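You operate a simulated robot arm through the tools that you are given. There is no shell and no other tool.

Carry out the task below with a simulated two-armed robot. There is one attempt and no reset: what you move stays moved.

Task
Ease the grey board's wire to 20 kg, catch back on, retighten to 80 kg and log week 40.
Fine: grey catch off to ease, on again at 20 kg; the week goes on the grey week dial; never wind 15 kg over its first reading.

It is judged by the outcome, as a careful person would: the job done as asked, and still so three seconds after it is handed in. It fails if anything else is knocked over, pushed out of place, dropped, spilled or broken.

Robot
Two 7-joint arms with two-finger grippers on one trunk that stands fixed in place. Base frame: the origin is at the foot of the trunk, x ahead of it, y to its left, z up. Lengths are in cm, angles in rad, forces in N, time in s.
The left shoulder is at [6, 12.3, 102], the right one opposite. With the tool pointing down near the work surface each hand reaches from about 22 to 76 cm from the base axis, measured 20 degrees to its own side. Payload 1.47 kg a hand.
The TCP of each hand is the grasp point between the finger pads, 1.6 cm short of the fingertips. In the tool frame z runs along the fingers and y along their closing line. The gripper opens to 8.7 cm; its body begins 5.5 cm behind the TCP.
Orientation is told as [roll, pitch, yaw] about the base's x, y, z axes, in that order, counted from this pose: with the fingers straight down and closing along the base's y, the tool's x points along the base's -x, its y along +y and its z along -z.

Tools
- The arms move only by the tool play_rows. It takes "left_motion", "right_motion" or both (then of equal length, played together; a hand with none holds still); each is a list of rows, each a list of 7 numbers: the opening, from 0 (shut) to 1 (fully open), then the shift along the base's x, y, z in cm, then the turn, a rotation vector about the base's x, y, z in degrees. In form: [[jaw, dx, dy, dz, wx, wy, wz], ...]. A call has 1 to 20 rows; each row is the pose to reach, as a shift and turn from the pose commanded when the call began. A row lasts 0.2 s, in which the tool goes at most 5 cm and 0.15 rad; a call with a longer step from one row to the next is refused whole, and so is a gripper value outside its range. Where a pose cannot be reached the arm comes as near as it can. A force on the tool above 40 N (or 10 N above the force at the start of the call, whichever is more), or a blocked arm, ends the call early, and 0.2 s more pass. The fingers move at their own pace (about 15.3 cm/s each) and stop on an object; they squeeze with about 28 N. The grip force told is the motor's: it shows also when the fingers shut on nothing. Time passes only in rows, and 0.2 s behind the last, so rows that repeat a pose let the fingers close. It gives the time, the measured TCP pose, the force on the tool (base axes), the opening and the grip force at its end, in the units of the frame above (readings bear some noise), with the torque about the TCP (base axes, N m) and any sound that the robot's microphone picked up.
- Cameras (640 x 400 px; columns grow to the right, rows downward): "scene" is now at [9.21, 0.92, 158.23]; the picture's right is [0.11, -0.99, 0.00], its down [-0.67, -0.08, -0.74] and it looks along [0.73, 0.08, -0.68] (base axes); focal length 278 px, centre (320, 200). "left" rides on the left gripper at [7.3, -1.2, -9] in its tool frame; the picture's right is [0.16, 0.99, 0.00], its down [-0.72, 0.12, -0.68] and it looks along [-0.67, 0.11, 0.73] (tool axes); focal length 247 px, centre (320, 200). "right" rides on the right gripper at [7.3, 1.2, -9] in its tool frame; the picture's right is [-0.16, 0.99, 0.00], its down [-0.72, -0.12, -0.68] and it looks along [-0.67, -0.11, 0.73] (tool axes); focal length 247 px, centre (320, 200). There is no depth. A picture from a camera that has moved, and an enlarged one, comes with that camera's place and axes in the base frame and with its lens.
- snapshot(camera): a new picture of that camera. It takes no simulated time.
- move_column(by): moves the trunk up (or, below 0, down) by that many cm; the arms and the scene camera ride with it, the base frame stays. It gives what a move gives, with no picture.
- turn_head(pan, tilt): turns the head with the scene camera to pan (to the left, within 2.094 rad either way) and tilt (down, from -0.506 to 1.204), counted from straight ahead of the robot. It gives what a move gives.
- enlarge(camera, box): a new picture of the part [left, top, right, bottom] of that camera's present view, enlarged. It takes no simulated time.
- job_done(): hands the job in; it is judged then, once.

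Places have to be worked out from the pictures, the camera data and where the tool is seen. Open the grippers and draw the arms clear of the work before you hand the job in, unless the task says otherwise.

The tools are called after "Call:" as a command line: name --argument value ..., lists and objects as JSON in quotes. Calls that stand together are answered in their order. play_rows: Moves the arms, as the interface text tells. Its arguments: {"type":"object","properties":{"left_motion":{"type":"array","items":{"type":"array","items":{"type":"number"}}},"right_motion":{"type":"array","items":{"type":"array","items":{"type":"number"}}}},"required":[]} The other tools are called the same way: move_column (by) moves the trunk up or down; turn_head (pan, tilt) turns the head that bears the scene camera; snapshot (camera) takes a picture; enlarge (camera, box) takes an enlarged picture of a part of a camera's view; job_done () hands the job in.

At the start:

```text
clock: 0.0
left_tcp_pos: [46.52, 24.13, 136.21]
left_orientation: [0.0, 0.0, 0.0]
left_wrist_force: [0.2, -0.6, 0.1]
left_wrist_torque: [0.03, -0.02, -0.03]
left_finger_gap: 8.67
left_grasp_force: 0.2
right_tcp_pos: [45.46, -10.1, 138.92]
right_orientation: [0.0, 0.0, -0.001]
right_wrist_force: [0.7, -0.2, 0.0]
right_wrist_torque: [-0.03, -0.03, -0.03]
right_finger_gap: 8.71
right_grasp_force: 0.1
trunk travel left (down, up): [-17.5, 5.5]
head pan, tilt (commanded): [0.115, 0.744]
```

scene: 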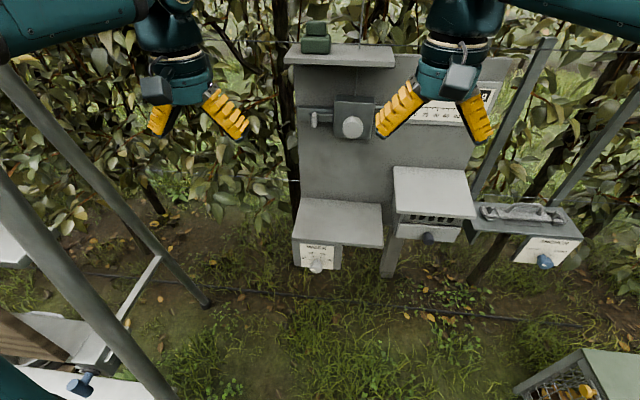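
right: 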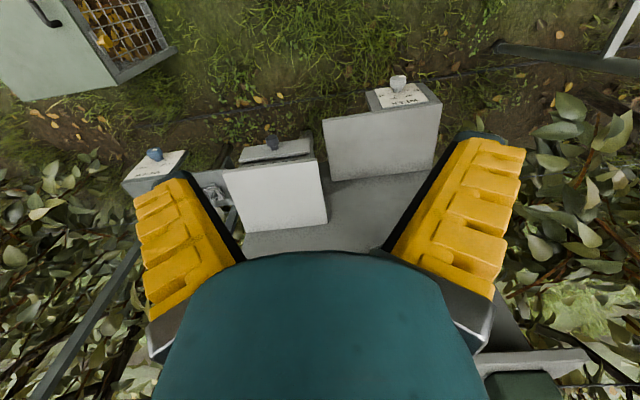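
left: 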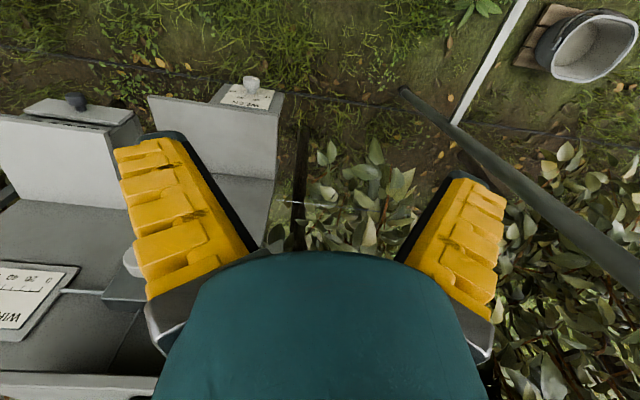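

The pictures show a grey board straight ahead with several mechanisms (a knob, a gauge, dials). I'll enlarge parts of the scene view to identify them.

Call:
enlarge --camera "scene" --box '[280, 10, 440, 110]'

Call:
enlarge --camera "scene" --box '[280, 80, 440, 180]'

Call:
enlarge --camera "scene" --box '[280, 180, 440, 280]'

Call:
enlarge --camera "scene" --box '[440, 180, 600, 280]'

Call:
enlarge --camera "scene" --box '[0, 300, 160, 400]'

```text
4.00 times, centred on (360, 60) of scene
camera zoom: at [9.21, 0.92, 158.23], right [0.11, -0.99, 0.0], down [-0.67, -0.08, -0.74], along [0.73, 0.08, -0.68], focal length 1113 px, centre (160, 760)
```

zoom: 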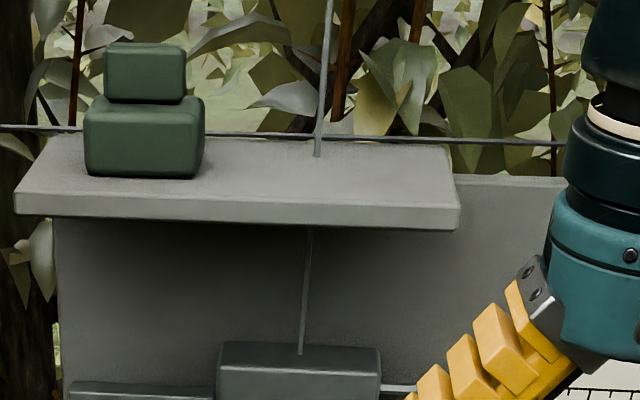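

```text
4.00 times, centred on (360, 130) of scene
camera zoom: at [9.21, 0.92, 158.23], right [0.11, -0.99, 0.0], down [-0.67, -0.08, -0.74], along [0.73, 0.08, -0.68], focal length 1113 px, centre (160, 480)
```

zoom: 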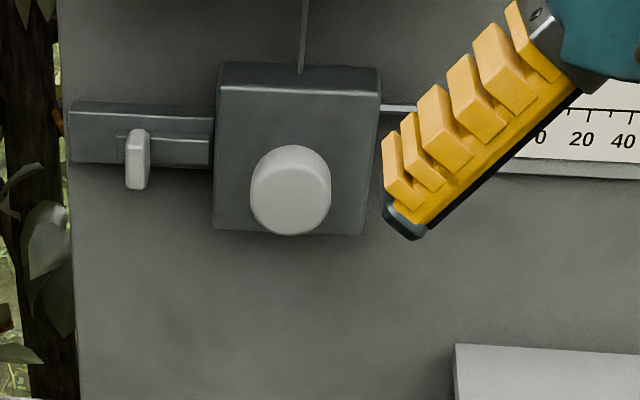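

```text
4.00 times, centred on (360, 230) of scene
camera zoom: at [9.21, 0.92, 158.23], right [0.11, -0.99, 0.0], down [-0.67, -0.08, -0.74], along [0.73, 0.08, -0.68], focal length 1113 px, centre (160, 80)
```

zoom: 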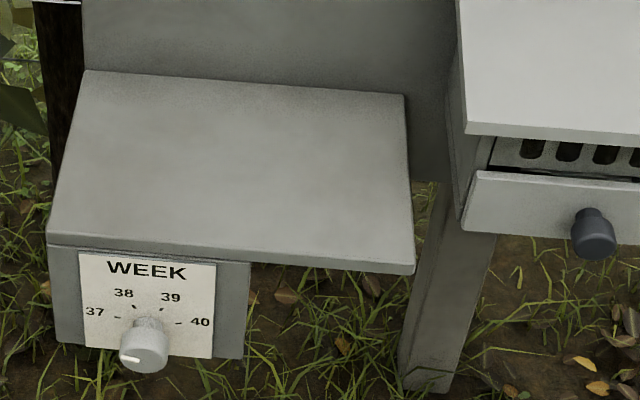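

```text
4.00 times, centred on (520, 230) of scene
camera zoom: at [9.21, 0.92, 158.23], right [0.11, -0.99, 0.0], down [-0.67, -0.08, -0.74], along [0.73, 0.08, -0.68], focal length 1113 px, centre (-480, 80)
```

zoom: 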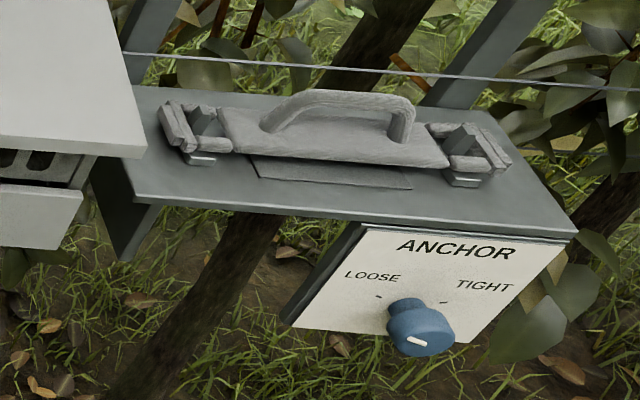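

```text
4.00 times, centred on (80, 350) of scene
camera zoom: at [9.21, 0.92, 158.23], right [0.11, -0.99, 0.0], down [-0.67, -0.08, -0.74], along [0.73, 0.08, -0.68], focal length 1113 px, centre (1280, -400)
```

zoom: 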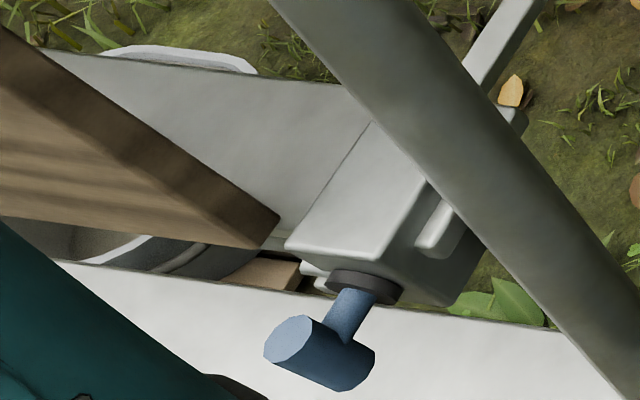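

The right hand hides the tension scale. I'll look around with the head first to see whether there are other boards (white/blue) to be told apart from the grey one.

Call:
turn_head --pan 0.9 --tilt 0.6

Call:
snapshot --camera "scene"

Call:
turn_head --pan -0.7 --tilt 0.6

Call:
snapshot --camera "scene"

Call:
turn_head --pan -0.1 --tilt 0.4

Call:
snapshot --camera "scene"

```text
clock: 1.1
left_tcp_pos: [46.45, 24.09, 136.23]
left_orientation: [0.001, 0.002, -0.001]
left_wrist_force: [0.0, -0.3, -0.1]
left_wrist_torque: [0.01, 0.04, 0.01]
left_finger_gap: 8.71
left_grasp_force: 0.1
right_tcp_pos: [45.33, -10.08, 138.81]
right_orientation: [0.001, -0.001, -0.001]
right_wrist_force: [0.0, -0.7, 0.2]
right_wrist_torque: [-0.01, 0.02, 0.02]
right_finger_gap: 8.73
right_grasp_force: 0.1
trunk travel left (down, up): [-17.5, 5.5]
head pan, tilt (commanded): [0.901, 0.6]
```

```text
taken
camera scene: at [6.44, 6.89, 159.46], right [0.78, -0.62, 0.0], down [-0.35, -0.44, -0.82], along [0.51, 0.65, -0.57], focal length 278 px, centre (320, 200)
```

scene: 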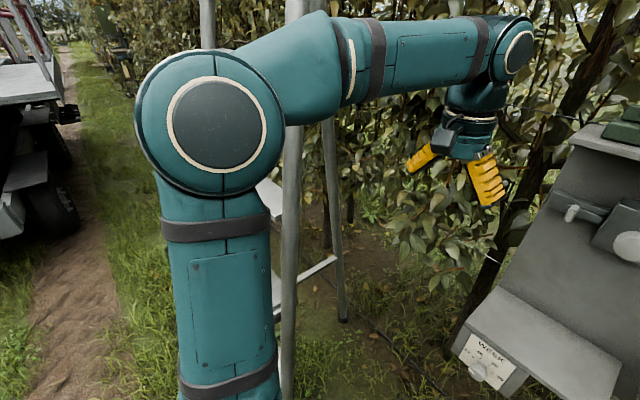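

```text
clock: 2.8
left_tcp_pos: [46.44, 23.97, 136.25]
left_orientation: [0.002, -0.001, 0.001]
left_wrist_force: [-0.1, 0.7, -0.4]
left_wrist_torque: [0.01, 0.04, -0.03]
left_finger_gap: 8.7
left_grasp_force: 0.0
right_tcp_pos: [45.35, -10.06, 138.92]
right_orientation: [-0.001, 0.001, 0.001]
right_wrist_force: [0.4, 0.3, -0.7]
right_wrist_torque: [0.03, 0.01, 0.01]
right_finger_gap: 8.71
right_grasp_force: 0.1
trunk travel left (down, up): [-17.5, 5.5]
head pan, tilt (commanded): [-0.7, 0.6]
```

```text
taken
camera scene: at [7.7, -5.72, 159.46], right [-0.64, -0.77, 0.0], down [-0.43, 0.36, -0.83], along [0.63, -0.53, -0.56], focal length 278 px, centre (320, 200)
```

scene: 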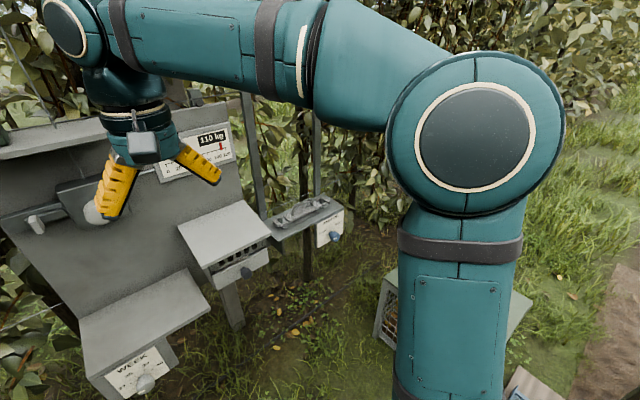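

```text
clock: 3.8
left_tcp_pos: [46.42, 24.11, 136.28]
left_orientation: [0.0, 0.0, 0.0]
left_wrist_force: [1.0, 0.0, 0.3]
left_wrist_torque: [0.01, 0.01, -0.02]
left_finger_gap: 8.71
left_grasp_force: 0.0
right_tcp_pos: [45.33, -10.12, 138.74]
right_orientation: [0.0, 0.001, 0.0]
right_wrist_force: [-0.8, 0.3, -0.2]
right_wrist_torque: [-0.02, 0.01, -0.01]
right_finger_gap: 8.69
right_grasp_force: 0.0
trunk travel left (down, up): [-17.5, 5.5]
head pan, tilt (commanded): [-0.099, 0.4]
```

```text
taken
camera scene: at [10.16, -0.96, 161.28], right [-0.1, -0.99, 0.0], down [-0.39, 0.04, -0.92], along [0.92, -0.09, -0.39], focal length 278 px, centre (320, 200)
```

scene: 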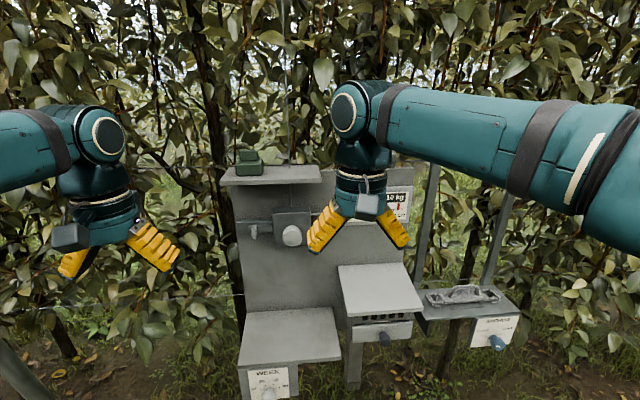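

The display shows 110 kg (so never above 125), the round grey knob is the winder with a sliding catch to its left, and the WEEK dial sits low on the left at roughly [64, 8.6, 76]. I'll move the right hand off to the side to see the gauge freely.

Call:
play_rows --right_motion '[[1, -3, -4, 0, 0, 0, 0], [1, -6, -8, 0, 0, 0, 0], [1, -8, -12, 0, 0, 0, 0], [1, -10, -16, 0, 0, 0, 0], [1, -10, -18, 0, 0, 0, 0]]' --left_motion '[[1, -3, 2, 0, 0, 0, 0], [1, -6, 4, 0, 0, 0, 0], [1, -8, 6, 0, 0, 0, 0], [1, -10, 6, 0, 0, 0, 0], [1, -10, 6, 0, 0, 0, 0]]'

Call:
snapshot --camera "scene"

Call:
enlarge --camera "scene" --box '[220, 150, 430, 281]'

Call:
enlarge --camera "scene" --box '[350, 160, 430, 210]'

Call:
enlarge --camera "scene" --box '[240, 200, 320, 250]'

```text
clock: 5.0
left_tcp_pos: [36.51, 29.98, 136.16]
left_orientation: [0.0, 0.002, -0.002]
left_wrist_force: [-0.2, -0.4, 0.3]
left_wrist_torque: [0.03, 0.01, 0.01]
left_finger_gap: 8.7
left_grasp_force: 0.1
right_tcp_pos: [35.38, -28.07, 138.84]
right_orientation: [-0.001, -0.001, 0.0]
right_wrist_force: [0.1, -0.6, -0.3]
right_wrist_torque: [0.05, 0.04, 0.0]
right_finger_gap: 8.67
right_grasp_force: 0.0
trunk travel left (down, up): [-17.5, 5.5]
head pan, tilt (commanded): [-0.099, 0.4]
```

```text
taken
camera scene: at [10.3, -0.94, 161.27], right [-0.1, -0.99, 0.0], down [-0.39, 0.04, -0.92], along [0.92, -0.09, -0.39], focal length 278 px, centre (320, 200)
```

scene: 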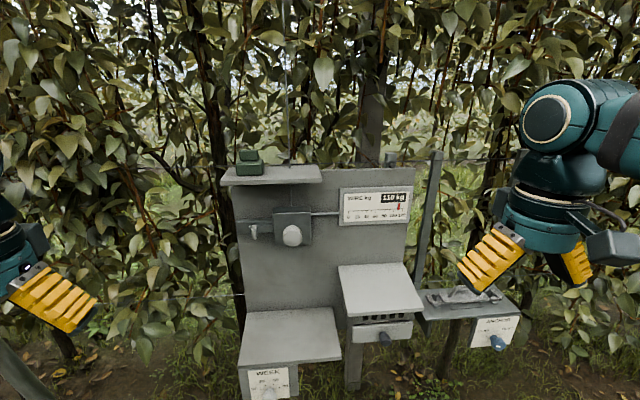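

```text
3.05 times, centred on (325, 216) of scene
camera zoom: at [10.3, -0.94, 161.27], right [-0.1, -0.99, 0.0], down [-0.39, 0.04, -0.92], along [0.92, -0.09, -0.39], focal length 848 px, centre (305, 153)
```

zoom: 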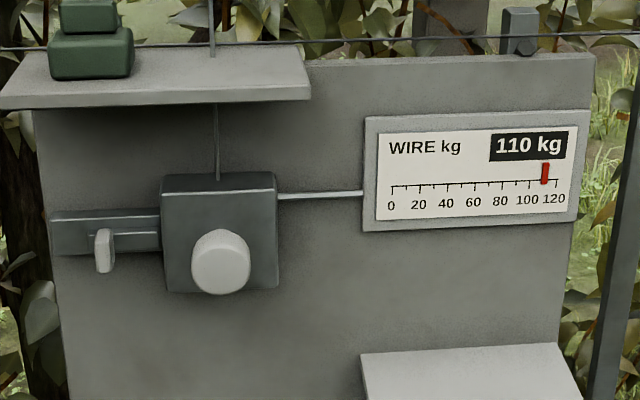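

```text
8.00 times, centred on (390, 185) of scene
camera zoom: at [10.3, -0.94, 161.27], right [-0.1, -0.99, 0.0], down [-0.39, 0.04, -0.92], along [0.92, -0.09, -0.39], focal length 2226 px, centre (-240, 320)
```

zoom: 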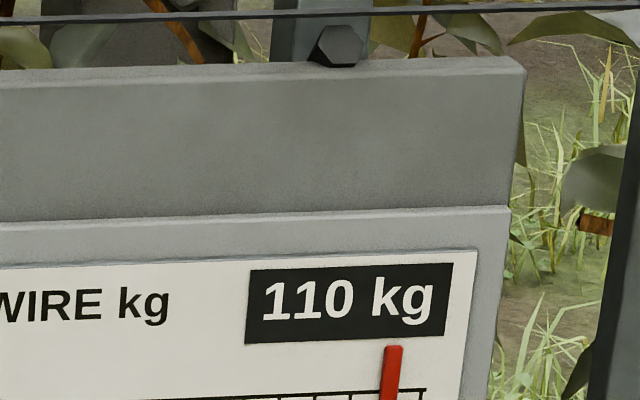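

```text
8.00 times, centred on (280, 225) of scene
camera zoom: at [10.3, -0.94, 161.27], right [-0.1, -0.99, 0.0], down [-0.39, 0.04, -0.92], along [0.92, -0.09, -0.39], focal length 2226 px, centre (640, 0)
```

zoom: 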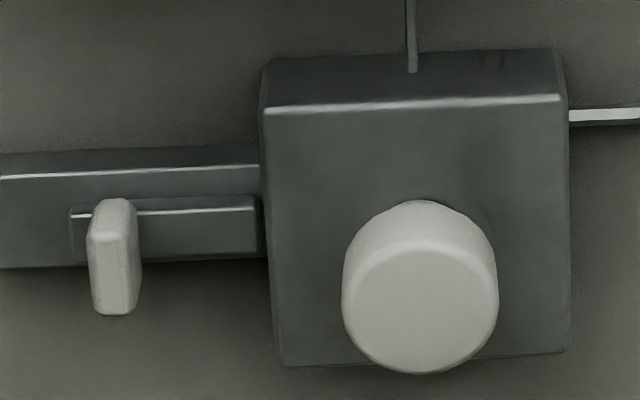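

The gauge reads 110 kg; knob, bolt-type catch with its tab, and gauge are now clear. I'll swing both hands so the fingers point forward (+x), staying well clear of the board.

Call:
play_rows --right_motion '[[1, 0.4, 1, -1, 0, -8.2, 0], [1, 0.8, 2, -2, 0, -16.4, 0], [1, 1.2, 3, -3, 0, -24.6, 0], [1, 1.6, 4, -4, 0, -32.8, 0], [1, 2, 5, -5, 0, -41, 0], [1, 2.4, 6, -6, 0, -49.2, 0], [1, 2.8, 7, -7, 0, -57.4, 0], [1, 3.2, 8, -8, 0, -65.6, 0], [1, 3.6, 9, -9, 0, -73.8, 0], [1, 4, 10, -10, 0, -82, 0], [1, 4, 10, -10, 0, -90, 0], [1, 4, 10, -10, 0, -90, 0]]' --left_motion '[[1, 0.4, -0.8, -1, 0, -8.2, 0], [1, 0.8, -1.6, -2, 0, -16.4, 0], [1, 1.2, -2.4, -3, 0, -24.6, 0], [1, 1.6, -3.2, -4, 0, -32.8, 0], [1, 2, -4, -5, 0, -41, 0], [1, 2.4, -4.8, -6, 0, -49.2, 0], [1, 2.8, -5.6, -7, 0, -57.4, 0], [1, 3.2, -6.4, -8, 0, -65.6, 0], [1, 3.6, -7.2, -9, 0, -73.8, 0], [1, 4, -8, -10, 0, -82, 0], [1, 4, -8, -10, 0, -90, 0], [1, 4, -8, -10, 0, -90, 0]]'

Call:
snapshot --camera "scene"

Call:
snapshot --camera "right"

Call:
snapshot --camera "left"

```text
clock: 7.6
left_tcp_pos: [47.87, 24.4, 131.5]
left_orientation: [2.634, -1.569, -2.635]
left_wrist_force: [-0.6, -0.2, 0.6]
left_wrist_torque: [0.01, 0.01, 0.03]
left_finger_gap: 8.71
left_grasp_force: 0.0
left hand out of reach, approached as far as the arm can: row 8, 9, 10, 11, 12
right_tcp_pos: [46.15, -18.31, 135.24]
right_orientation: [2.706, -1.568, -2.705]
right_wrist_force: [-0.9, 0.1, 0.7]
right_wrist_torque: [-0.02, 0.0, 0.03]
right_finger_gap: 8.68
right_grasp_force: 0.0
right hand out of reach, approached as far as the arm can: row 8, 9, 10, 11, 12
trunk travel left (down, up): [-17.5, 5.5]
head pan, tilt (commanded): [-0.099, 0.4]
```

```text
taken
camera scene: at [10.03, -1.01, 161.3], right [-0.1, -0.99, 0.0], down [-0.39, 0.04, -0.92], along [0.92, -0.09, -0.39], focal length 278 px, centre (320, 200)
```

scene: 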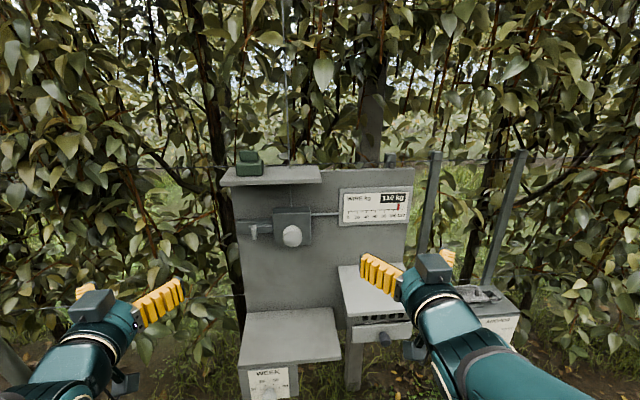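

```text
taken
camera right: at [37.07, -16.99, 127.8], right [0.0, 0.99, 0.16], down [-0.68, -0.12, 0.72], along [0.73, -0.11, 0.67], focal length 247 px, centre (320, 200)
```

right: 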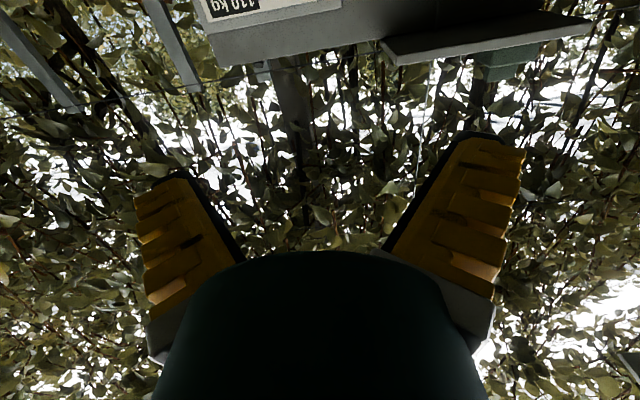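

```text
taken
camera left: at [39.03, 23.3, 124.09], right [0.0, 0.99, -0.16], down [-0.68, 0.12, 0.72], along [0.73, 0.11, 0.67], focal length 247 px, centre (320, 200)
```

left: 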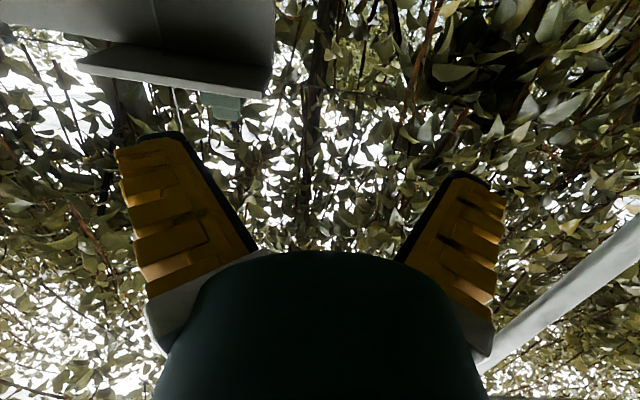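

Both hands now point forward but the wrist cameras look upward. I'll test the wrist roll range in free space (right clockwise, left counter-clockwise), which also puts the cameras above the hands.

Call:
play_rows --right_motion '[[1, 0, 0, 0, 8.5, 0, 0], [1, 0, 0, 0, 17, 0, 0], [1, 0, 0, 0, 25.5, 0, 0], [1, 0, 0, 0, 34, 0, 0], [1, 0, 0, 0, 42.5, 0, 0], [1, 0, 0, 0, 51, 0, 0], [1, 0, 0, 0, 59.5, 0, 0], [1, 0, 0, 0, 68, 0, 0], [1, 0, 0, 0, 76.5, 0, 0], [1, 0, 0, 0, 85, 0, 0], [1, 0, 0, 0, 93.5, 0, 0], [1, 0, 0, 0, 102, 0, 0], [1, 0, 0, 0, 110.5, 0, 0], [1, 0, 0, 0, 119, 0, 0], [1, 0, 0, 0, 127.5, 0, 0], [1, 0, 0, 0, 136, 0, 0], [1, 0, 0, 0, 144.5, 0, 0], [1, 0, 0, 0, 153, 0, 0], [1, 0, 0, 0, 161.5, 0, 0], [1, 0, 0, 0, 170, 0, 0]]' --left_motion '[[1, 0, 0, 0, -8.5, 0, 0], [1, 0, 0, 0, -17, 0, 0], [1, 0, 0, 0, -25.5, 0, 0], [1, 0, 0, 0, -34, 0, 0], [1, 0, 0, 0, -42.5, 0, 0], [1, 0, 0, 0, -51, 0, 0], [1, 0, 0, 0, -59.5, 0, 0], [1, 0, 0, 0, -68, 0, 0], [1, 0, 0, 0, -76.5, 0, 0], [1, 0, 0, 0, -85, 0, 0], [1, 0, 0, 0, -93.5, 0, 0], [1, 0, 0, 0, -102, 0, 0], [1, 0, 0, 0, -110.5, 0, 0], [1, 0, 0, 0, -119, 0, 0], [1, 0, 0, 0, -127.5, 0, 0], [1, 0, 0, 0, -136, 0, 0], [1, 0, 0, 0, -144.5, 0, 0], [1, 0, 0, 0, -153, 0, 0], [1, 0, 0, 0, -161.5, 0, 0], [1, 0, 0, 0, -170, 0, 0]]'

Call:
snapshot --camera "right"

Call:
snapshot --camera "left"

Call:
snapshot --camera "scene"

```text
clock: 11.8
left_tcp_pos: [48.04, 24.37, 131.37]
left_orientation: [-1.571, 1.396, 1.571]
left_wrist_force: [0.0, -0.6, 0.0]
left_wrist_torque: [0.01, 0.02, 0.01]
left_finger_gap: 8.7
left_grasp_force: 0.0
right_tcp_pos: [46.21, -18.23, 135.23]
right_orientation: [1.571, 1.401, -1.572]
right_wrist_force: [0.3, -0.6, 0.4]
right_wrist_torque: [0.05, -0.01, 0.02]
right_finger_gap: 8.73
right_grasp_force: 0.0
trunk travel left (down, up): [-17.5, 5.5]
head pan, tilt (commanded): [-0.099, 0.4]
```

```text
taken
camera right: at [37.18, -18.2, 142.5], right [0.0, -1.0, 0.01], down [-0.68, -0.01, -0.73], along [0.73, -0.01, -0.68], focal length 247 px, centre (320, 200)
```

right: 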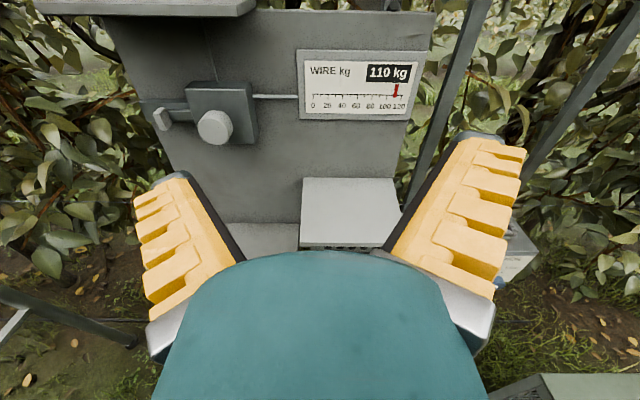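

```text
taken
camera left: at [39.15, 24.4, 138.65], right [0.0, -1.0, -0.01], down [-0.68, 0.01, -0.73], along [0.73, 0.01, -0.68], focal length 247 px, centre (320, 200)
```

left: 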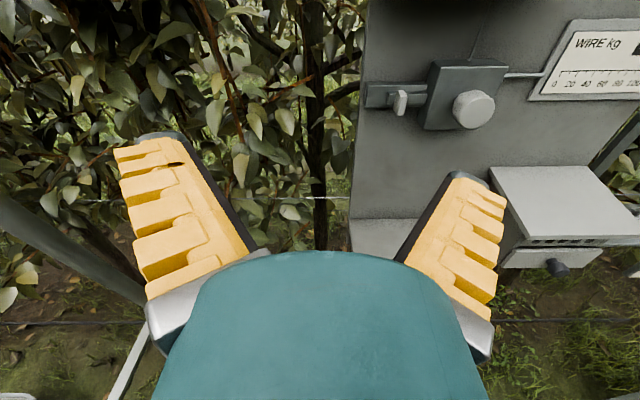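

```text
taken
camera scene: at [10.16, -0.96, 161.28], right [-0.1, -0.99, 0.0], down [-0.39, 0.04, -0.92], along [0.92, -0.09, -0.39], focal length 278 px, centre (320, 200)
```

scene: 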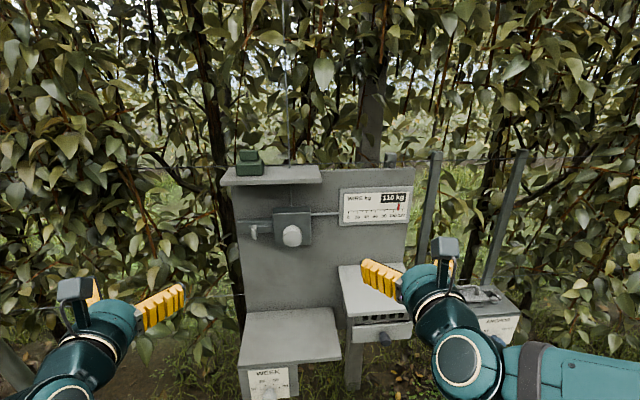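

Rolling worked and triangulating both wrist views puts the knob face near [76.8, 0, 122.4] and the catch tab near [81, 11, 122]. I'll enlarge these views to refine the positions.

Call:
enlarge --camera "right" --box '[120, 60, 280, 160]'

Call:
enlarge --camera "left" --box '[360, 40, 520, 140]'

Call:
enlarge --camera "right" --box '[290, 40, 450, 140]'

```text
4.00 times, centred on (200, 110) of right
camera zoom: at [37.18, -18.2, 142.5], right [0.0, -1.0, 0.01], down [-0.68, -0.01, -0.73], along [0.73, -0.01, -0.68], focal length 988 px, centre (800, 560)
```

zoom: 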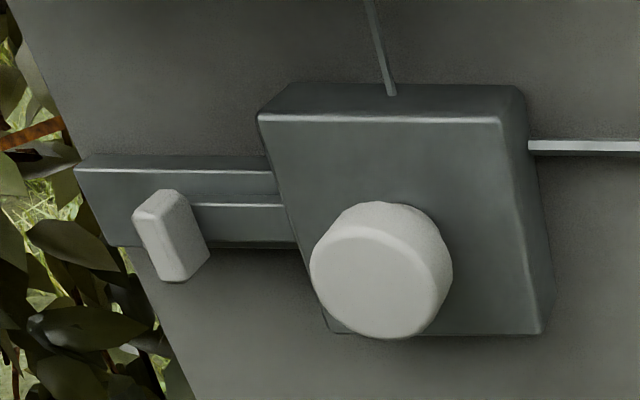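

```text
4.00 times, centred on (440, 90) of left
camera zoom: at [39.15, 24.4, 138.65], right [0.0, -1.0, -0.01], down [-0.68, 0.01, -0.73], along [0.73, 0.01, -0.68], focal length 988 px, centre (-160, 640)
```

zoom: 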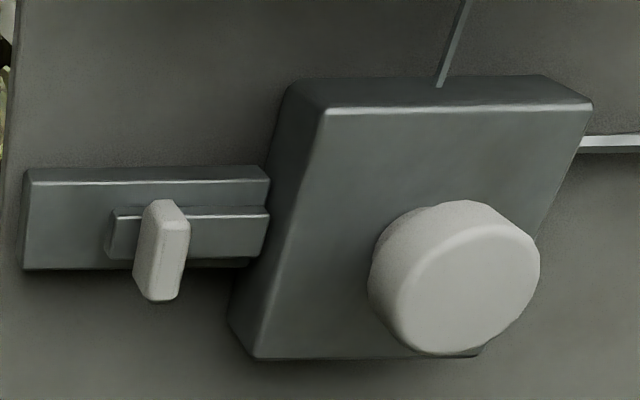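

```text
4.00 times, centred on (370, 90) of right
camera zoom: at [37.18, -18.2, 142.5], right [0.0, -1.0, 0.01], down [-0.68, -0.01, -0.73], along [0.73, -0.01, -0.68], focal length 988 px, centre (120, 640)
```

zoom: 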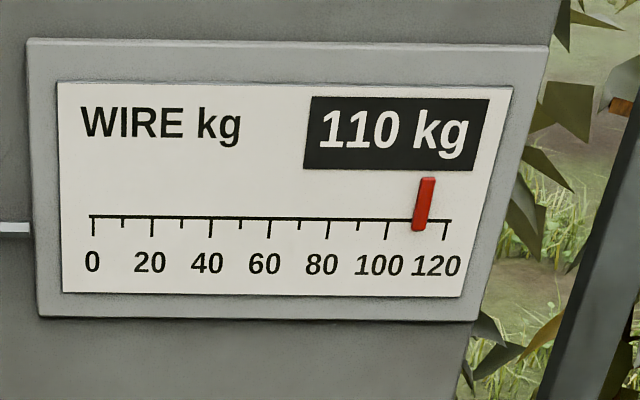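

Refined: knob axis at y≈0, z≈122, face at x≈76.7, box front x≈82, diameter ≈5.6 cm. I'll bring the right hand (open) to a pre-grasp point about 5 cm in front of the knob.

Call:
play_rows --right_motion '[[1, 2, 2.3, -1.7, 0, 0, 0], [1, 4.5, 4.6, -3.4, 0, 0, 0], [1, 7, 6.9, -5.1, 0, 0, 0], [1, 9.5, 9.2, -6.8, 0, 0, 0], [1, 12, 11.5, -8.5, 0, 0, 0], [1, 14.5, 13.8, -10.2, 0, 0, 0], [1, 17, 16.1, -11.9, 0, 0, 0], [1, 19.5, 18.3, -13.2, 0, 0, 0], [1, 22, 18.3, -13.2, 0, 0, 0], [1, 22, 18.3, -13.2, 0, 0, 0]]'

Call:
snapshot --camera "right"

Call:
snapshot --camera "left"

Call:
snapshot --camera "scene"

```text
clock: 14.0
left_tcp_pos: [47.95, 24.4, 131.33]
left_orientation: [-1.571, 1.397, 1.571]
left_wrist_force: [0.1, -0.3, -0.2]
left_wrist_torque: [0.01, 0.03, -0.03]
left_finger_gap: 8.74
left_grasp_force: 0.0
right_tcp_pos: [68.17, -0.11, 122.24]
right_orientation: [1.571, 1.397, -1.57]
right_wrist_force: [0.1, -0.2, 0.5]
right_wrist_torque: [0.0, -0.01, 0.0]
right_finger_gap: 8.72
right_grasp_force: 0.0
trunk travel left (down, up): [-17.5, 5.5]
head pan, tilt (commanded): [-0.099, 0.4]
```

```text
taken
camera right: at [59.16, 0.08, 129.36], right [0.0, -1.0, 0.02], down [-0.68, -0.01, -0.73], along [0.73, -0.01, -0.68], focal length 247 px, centre (320, 200)
```

right: 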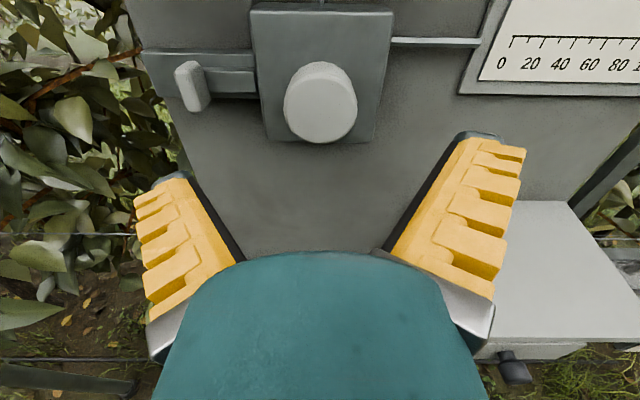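

```text
taken
camera left: at [39.13, 24.42, 138.65], right [0.0, -1.0, -0.02], down [-0.68, 0.01, -0.73], along [0.73, 0.01, -0.68], focal length 247 px, centre (320, 200)
```

left: 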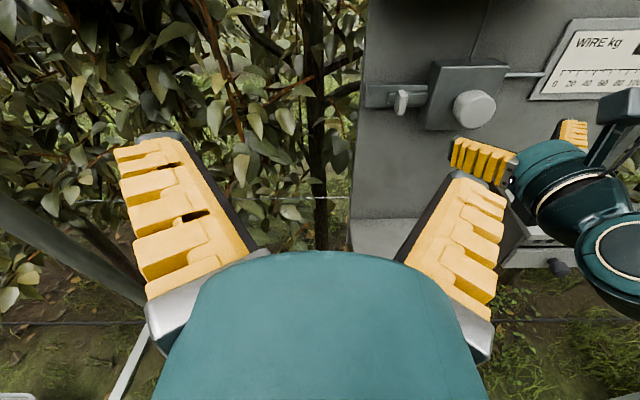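

```text
taken
camera scene: at [10.13, -0.91, 161.29], right [-0.1, -0.99, 0.0], down [-0.39, 0.04, -0.92], along [0.92, -0.09, -0.39], focal length 278 px, centre (320, 200)
```

scene: 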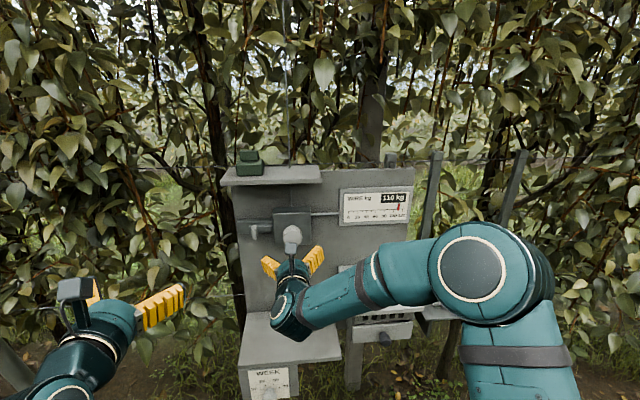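

The knob is centred between the open fingers (axis y≈-0.1, z≈122.0). I'll advance 10.3 cm so the fingers straddle it, then look before closing.

Call:
play_rows --right_motion '[[1, 3, 0, -0.1, 0, 0, 0], [1, 6, 0, -0.2, 0, 0, 0], [1, 8.5, 0, -0.2, 0, 0, 0], [1, 10.3, 0, -0.2, 0, 0, 0], [1, 10.3, 0, -0.2, 0, 0, 0]]'

Call:
snapshot --camera "right"

Call:
enlarge --camera "scene" --box '[230, 170, 430, 295]'

Call:
enlarge --camera "left" --box '[360, 40, 640, 215]'

```text
clock: 15.2
left_tcp_pos: [48.12, 24.34, 131.36]
left_orientation: [-1.572, 1.396, 1.569]
left_wrist_force: [0.3, 0.6, -0.1]
left_wrist_torque: [-0.03, 0.03, -0.03]
left_finger_gap: 8.73
left_grasp_force: 0.1
right_tcp_pos: [78.57, 0.01, 122.01]
right_orientation: [1.571, 1.396, -1.57]
right_wrist_force: [-0.6, 0.0, -0.1]
right_wrist_torque: [0.0, -0.01, 0.02]
right_finger_gap: 8.68
right_grasp_force: 0.1
trunk travel left (down, up): [-17.5, 5.5]
head pan, tilt (commanded): [-0.099, 0.4]
```

```text
taken
camera right: at [69.49, 0.12, 129.17], right [0.0, -1.0, 0.02], down [-0.68, -0.01, -0.73], along [0.73, -0.01, -0.68], focal length 247 px, centre (320, 200)
```

right: 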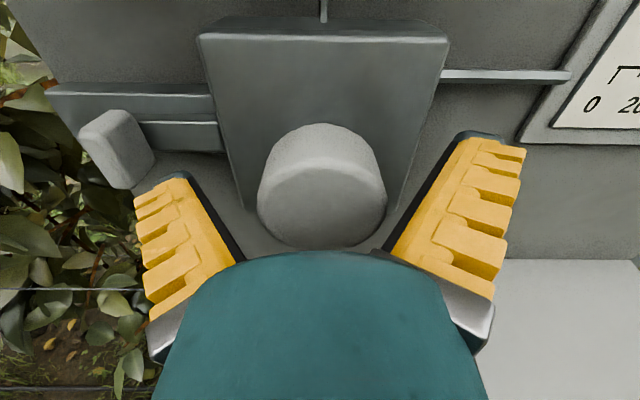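

```text
3.20 times, centred on (330, 232) of scene
camera zoom: at [10.14, -0.96, 161.29], right [-0.1, -0.99, 0.0], down [-0.39, 0.04, -0.92], along [0.92, -0.09, -0.39], focal length 890 px, centre (288, 96)
```

zoom: 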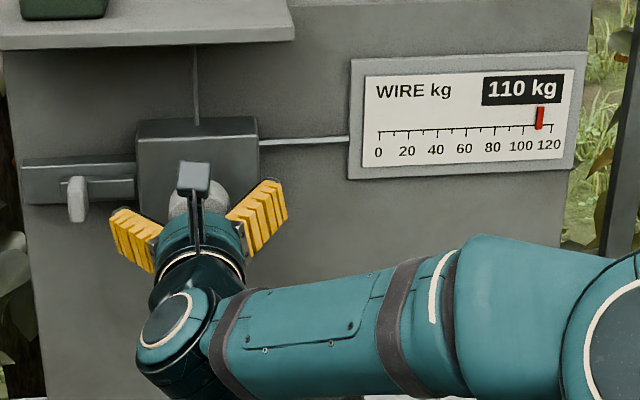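

```text
2.29 times, centred on (500, 128) of left
camera zoom: at [39.14, 24.38, 138.66], right [0.0, -1.0, -0.02], down [-0.68, 0.01, -0.73], along [0.73, 0.01, -0.68], focal length 564 px, centre (-91, 366)
```

zoom: 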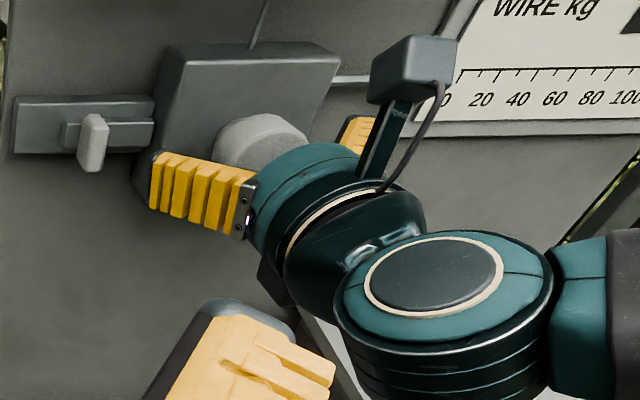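

The fingers straddle the knob cleanly with the gauge still at 110. I'll close the right gripper on the knob.

Call:
play_rows --right_motion '[[0.6, 0, 0, 0, 0, 0, 0], [0.3, 0, 0, 0, 0, 0, 0], [0, 0, 0, 0, 0, 0, 0], [0, 0, 0, 0, 0, 0, 0]]'

Call:
snapshot --camera "right"

Call:
enlarge --camera "scene" --box '[230, 170, 430, 295]'

```text
clock: 16.2
left_tcp_pos: [48.11, 24.44, 131.35]
left_orientation: [-1.57, 1.396, 1.572]
left_wrist_force: [-0.5, -0.1, -0.1]
left_wrist_torque: [0.02, 0.03, 0.02]
left_finger_gap: 8.71
left_grasp_force: 0.0
right_tcp_pos: [78.52, -0.05, 121.87]
right_orientation: [1.574, 1.397, -1.569]
right_wrist_force: [2.5, -2.3, 2.1]
right_wrist_torque: [0.01, 0.24, -0.43]
right_finger_gap: 5.14
right_grasp_force: 30.1
trunk travel left (down, up): [-17.5, 5.5]
head pan, tilt (commanded): [-0.099, 0.4]
```

```text
taken
camera right: at [69.5, 0.05, 129.19], right [0.0, -1.0, 0.02], down [-0.68, -0.01, -0.73], along [0.73, -0.01, -0.68], focal length 247 px, centre (320, 200)
```

right: 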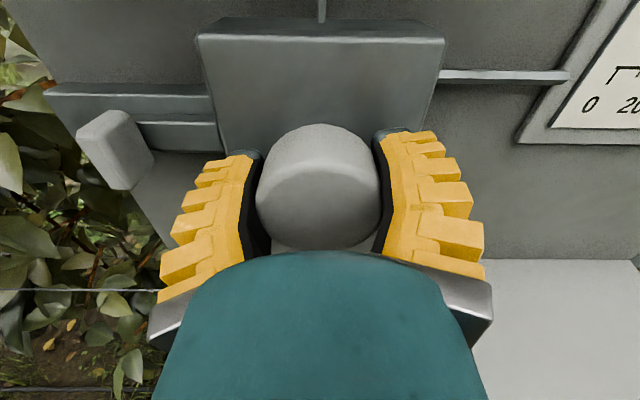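

```text
3.20 times, centred on (330, 232) of scene
camera zoom: at [10.17, -0.99, 161.28], right [-0.1, -0.99, 0.0], down [-0.39, 0.04, -0.92], along [0.92, -0.09, -0.39], focal length 890 px, centre (288, 96)
```

zoom: 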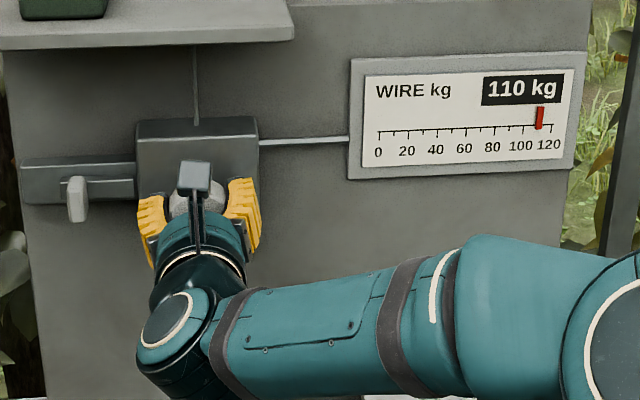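

The knob is gripped (5.1 cm wide). I'll make a tiny 3° clockwise test turn and read the gauge to learn direction and rate.

Call:
play_rows --right_motion '[[0, 0, 0, 0, 1.5, 0, 0], [0, 0, 0, 0, 3, 0, 0], [0, 0, 0, 0, 3, 0, 0]]'

Call:
enlarge --camera "scene" --box '[330, 180, 430, 242]'

```text
clock: 17.0
left_tcp_pos: [47.92, 24.39, 131.34]
left_orientation: [-1.571, 1.397, 1.571]
left_wrist_force: [-0.1, 0.6, 0.3]
left_wrist_torque: [-0.01, -0.01, -0.01]
left_finger_gap: 8.7
left_grasp_force: 0.0
right_tcp_pos: [78.61, 0.02, 121.89]
right_orientation: [1.58, 1.449, -1.565]
right_wrist_force: [2.8, -2.7, 5.0]
right_wrist_torque: [0.01, 0.46, -0.17]
right_finger_gap: 5.16
right_grasp_force: 29.7
trunk travel left (down, up): [-17.5, 5.5]
head pan, tilt (commanded): [-0.099, 0.4]
```

```text
6.40 times, centred on (380, 211) of scene
camera zoom: at [10.14, -1.02, 161.29], right [-0.1, -0.99, 0.0], down [-0.39, 0.04, -0.92], along [0.92, -0.09, -0.39], focal length 1780 px, centre (-64, 130)
```

zoom: 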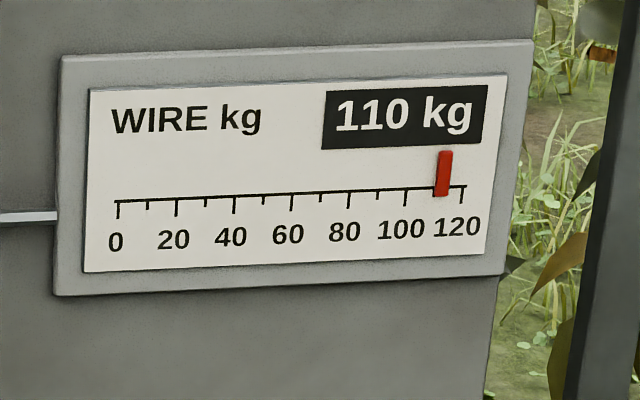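

No change with 3° and no torque, so the rate is gentle. I'll turn 6° further clockwise and read again.

Call:
play_rows --right_motion '[[0, 0, 0, 0, 2, 0, 0], [0, 0, 0, 0, 4, 0, 0], [0, 0, 0, 0, 6, 0, 0], [0, 0, 0, 0, 6, 0, 0]]'

Call:
enlarge --camera "scene" --box '[330, 180, 430, 242]'

Call:
snapshot --camera "right"

```text
clock: 18.0
left_tcp_pos: [48.19, 24.25, 131.38]
left_orientation: [-1.571, 1.394, 1.572]
left_wrist_force: [0.4, 0.2, -0.2]
left_wrist_torque: [0.01, -0.02, 0.01]
left_finger_gap: 8.7
left_grasp_force: 0.0
right_tcp_pos: [78.53, 0.1, 121.95]
right_orientation: [1.665, 1.553, -1.474]
right_wrist_force: [5.4, -4.2, 8.4]
right_wrist_torque: [0.0, 0.02, -0.06]
right_finger_gap: 5.15
right_grasp_force: 29.7
trunk travel left (down, up): [-17.5, 5.5]
head pan, tilt (commanded): [-0.099, 0.4]
```

```text
6.40 times, centred on (380, 211) of scene
camera zoom: at [10.16, -1.03, 161.29], right [-0.1, -0.99, 0.0], down [-0.39, 0.04, -0.92], along [0.92, -0.09, -0.39], focal length 1780 px, centre (-64, 130)
```

zoom: 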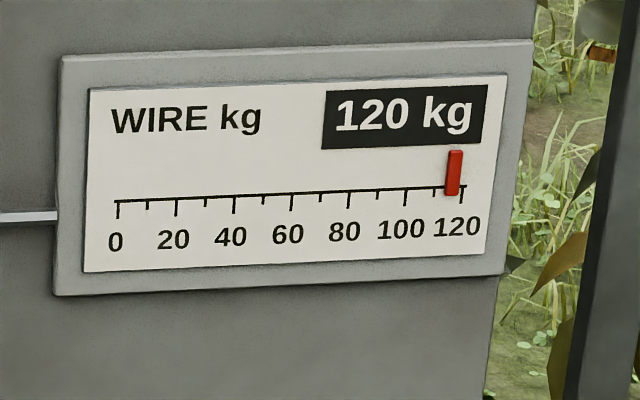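

```text
taken
camera right: at [69.49, -1.11, 129.11], right [0.0, -0.99, -0.14], down [-0.68, 0.11, -0.73], along [0.73, 0.1, -0.67], focal length 247 px, centre (320, 200)
```

right: 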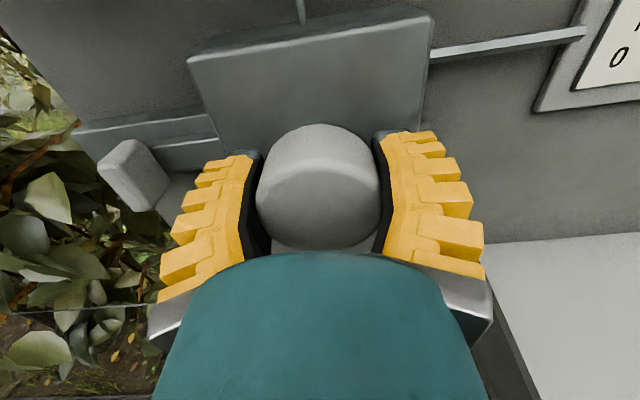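

Clockwise tightens; the gauge now shows 120 (still under 125), so I stop winding there with the right hand holding the knob. Now I'll roll the left hand back so its fingers close vertically with its camera on its left side, in order to grip the catch tab from above and below.

Call:
play_rows --left_motion '[[1, 0, 0, 0, 8.5, 0, 0], [1, 0, 0, 0, 17, 0, 0], [1, 0, 0, 0, 25.5, 0, 0], [1, 0, 0, 0, 34, 0, 0], [1, 0, 0, 0, 42.5, 0, 0], [1, 0, 0, 0, 51, 0, 0], [1, 0, 0, 0, 59.5, 0, 0], [1, 0, 0, 0, 68, 0, 0], [1, 0, 0, 0, 76.5, 0, 0], [1, 0, 0, 0, 85, 0, 0], [1, 0, 0, 0, 93.5, 0, 0], [1, 0, 0, 0, 102, 0, 0], [1, 0, 0, 0, 110.5, 0, 0], [1, 0, 0, 0, 119, 0, 0], [1, 0, 0, 0, 127.5, 0, 0], [1, 0, 0, 0, 136, 0, 0], [1, 0, 0, 0, 144.5, 0, 0], [1, 0, 0, 0, 153, 0, 0], [1, 0, 0, 0, 161.5, 0, 0], [1, 0, 0, 0, 170, 0, 0]]'

Call:
play_rows --left_motion '[[1, 0, 0, 0, 8.5, 0, 0], [1, 0, 0, 0, 17, 0, 0], [1, 0, 0, 0, 25.5, 0, 0], [1, 0, 0, 0, 34, 0, 0], [1, 0, 0, 0, 42.5, 0, 0], [1, 0, 0, 0, 51, 0, 0], [1, 0, 0, 0, 59.5, 0, 0], [1, 0, 0, 0, 68, 0, 0], [1, 0, 0, 0, 76.5, 0, 0], [1, 0, 0, 0, 85, 0, 0], [1, 0, 0, 0, 90, 0, 0]]'

Call:
snapshot --camera "left"

Call:
snapshot --camera "scene"

```text
clock: 22.2
left_tcp_pos: [48.06, 24.19, 131.29]
left_orientation: [1.481, -1.568, -1.481]
left_wrist_force: [-0.1, -0.3, 0.3]
left_wrist_torque: [-0.02, 0.01, 0.04]
left_finger_gap: 8.72
left_grasp_force: 0.1
right_tcp_pos: [78.51, 0.1, 122.02]
right_orientation: [1.644, 1.557, -1.498]
right_wrist_force: [11.2, -6.7, 15.4]
right_wrist_torque: [0.01, 0.12, 0.09]
right_finger_gap: 5.11
right_grasp_force: 29.5
trunk travel left (down, up): [-17.5, 5.5]
head pan, tilt (commanded): [-0.099, 0.4]
```

```text
clock: 24.6
left_tcp_pos: [48.08, 24.29, 131.44]
left_orientation: [1.57, 0.004, -1.571]
left_wrist_force: [-0.3, -0.4, -0.6]
left_wrist_torque: [-0.02, -0.01, 0.01]
left_finger_gap: 8.68
left_grasp_force: 0.1
right_tcp_pos: [78.59, -0.0, 121.94]
right_orientation: [1.639, 1.554, -1.502]
right_wrist_force: [11.7, -5.6, 18.0]
right_wrist_torque: [0.02, 0.11, 0.07]
right_finger_gap: 5.12
right_grasp_force: 30.5
trunk travel left (down, up): [-17.5, 5.5]
head pan, tilt (commanded): [-0.099, 0.4]
```

```text
taken
camera left: at [39.15, 31.73, 130.13], right [0.0, 0.15, 0.99], down [-0.68, -0.72, 0.11], along [0.73, -0.67, 0.1], focal length 247 px, centre (320, 200)
```

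left: 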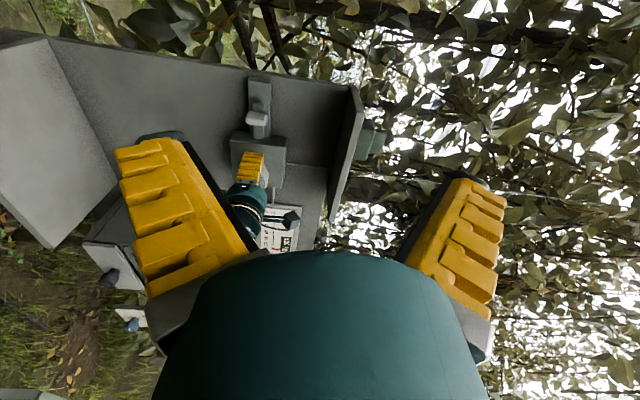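

```text
taken
camera scene: at [10.15, -1.05, 161.29], right [-0.1, -0.99, 0.0], down [-0.39, 0.04, -0.92], along [0.92, -0.09, -0.39], focal length 278 px, centre (320, 200)
```

scene: 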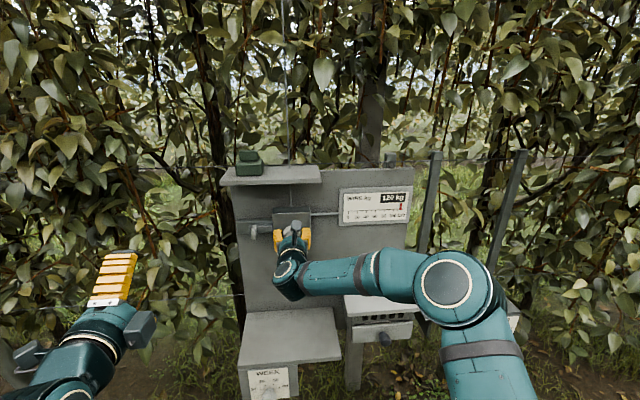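

The left hand is now rolled with its fingers vertical and the gauge stays at 120. I'll yaw it 30° to the right and move it to about 20 cm from the tab along the approach line, and nudge the right hand slightly to relax its side load.

Call:
play_rows --left_motion '[[1, 2.5, -0.5, -1.6, 0, 0, -5], [1, 5, -1.1, -3.2, 0, 0, -10], [1, 7.5, -1.6, -4.8, 0, 0, -15], [1, 10, -2.2, -6.4, 0, 0, -20], [1, 12.5, -2.8, -8, 0, 0, -25], [1, 15, -3.3, -9.4, 0, 0, -30], [1, 15, -3.3, -9.4, 0, 0, -30]]' --right_motion '[[0, 0.05, 0, 0.05, 0, 0, 0], [0, 0.1, 0, 0.1, 0, 0, 0], [0, 0.1, 0, 0.1, 0, 0, 0], [0, 0.1, 0, 0.1, 0, 0, 0], [0, 0.1, 0, 0.1, 0, 0, 0], [0, 0.1, 0, 0.1, 0, 0, 0], [0, 0.1, 0, 0.1, 0, 0, 0]]'

Call:
snapshot --camera "left"

Call:
enlarge --camera "scene" --box '[190, 170, 430, 320]'

Call:
snapshot --camera "right"

```text
clock: 26.2
left_tcp_pos: [62.88, 21.06, 122.04]
left_orientation: [1.57, 0.002, -2.095]
left_wrist_force: [0.4, 1.5, -0.8]
left_wrist_torque: [0.01, -0.01, 0.03]
left_finger_gap: 8.69
left_grasp_force: 0.0
right_tcp_pos: [78.44, -0.06, 121.92]
right_orientation: [1.536, 1.556, -1.604]
right_wrist_force: [-8.3, -6.6, 1.5]
right_wrist_torque: [0.01, -0.09, -0.31]
right_finger_gap: 5.11
right_grasp_force: 30.3
trunk travel left (down, up): [-17.5, 5.5]
head pan, tilt (commanded): [-0.099, 0.4]
```

```text
taken
camera left: at [58.94, 31.96, 120.76], right [0.08, 0.14, 0.99], down [-0.95, -0.29, 0.11], along [0.3, -0.95, 0.11], focal length 247 px, centre (320, 200)
```

left: 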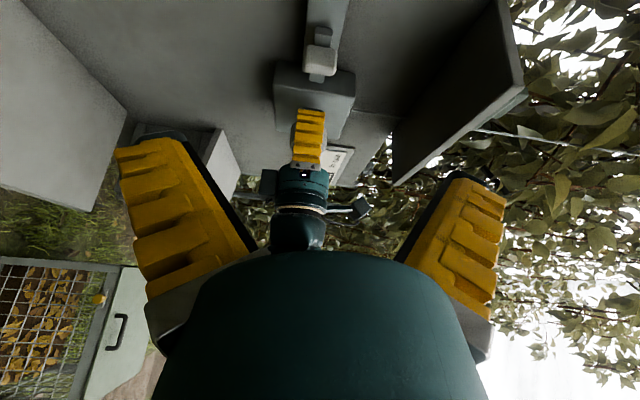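

```text
2.67 times, centred on (310, 245) of scene
camera zoom: at [9.99, -1.07, 161.29], right [-0.1, -0.99, 0.0], down [-0.39, 0.04, -0.92], along [0.92, -0.09, -0.39], focal length 742 px, centre (347, 80)
```

zoom: 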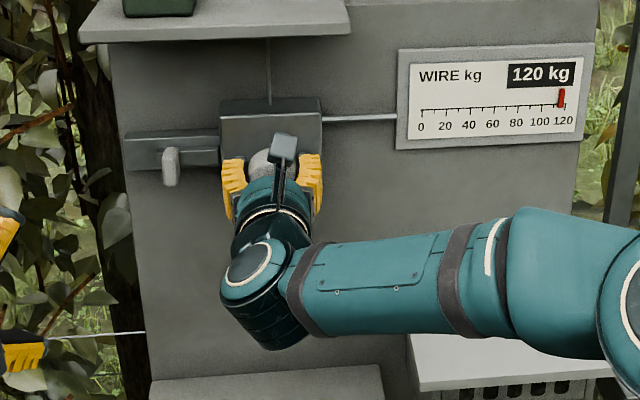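

```text
taken
camera right: at [69.47, -1.11, 129.12], right [0.0, -0.99, -0.14], down [-0.68, 0.1, -0.73], along [0.73, 0.1, -0.67], focal length 247 px, centre (320, 200)
```

right: 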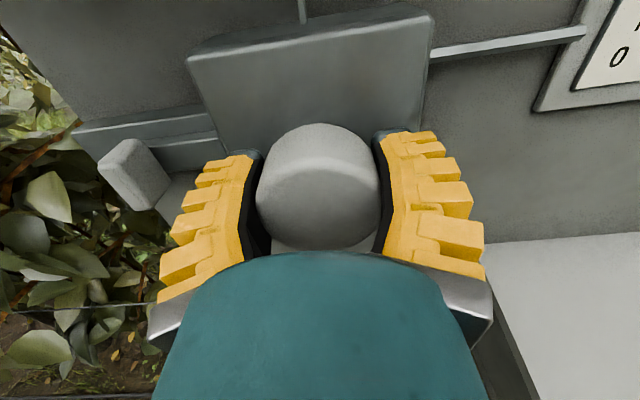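

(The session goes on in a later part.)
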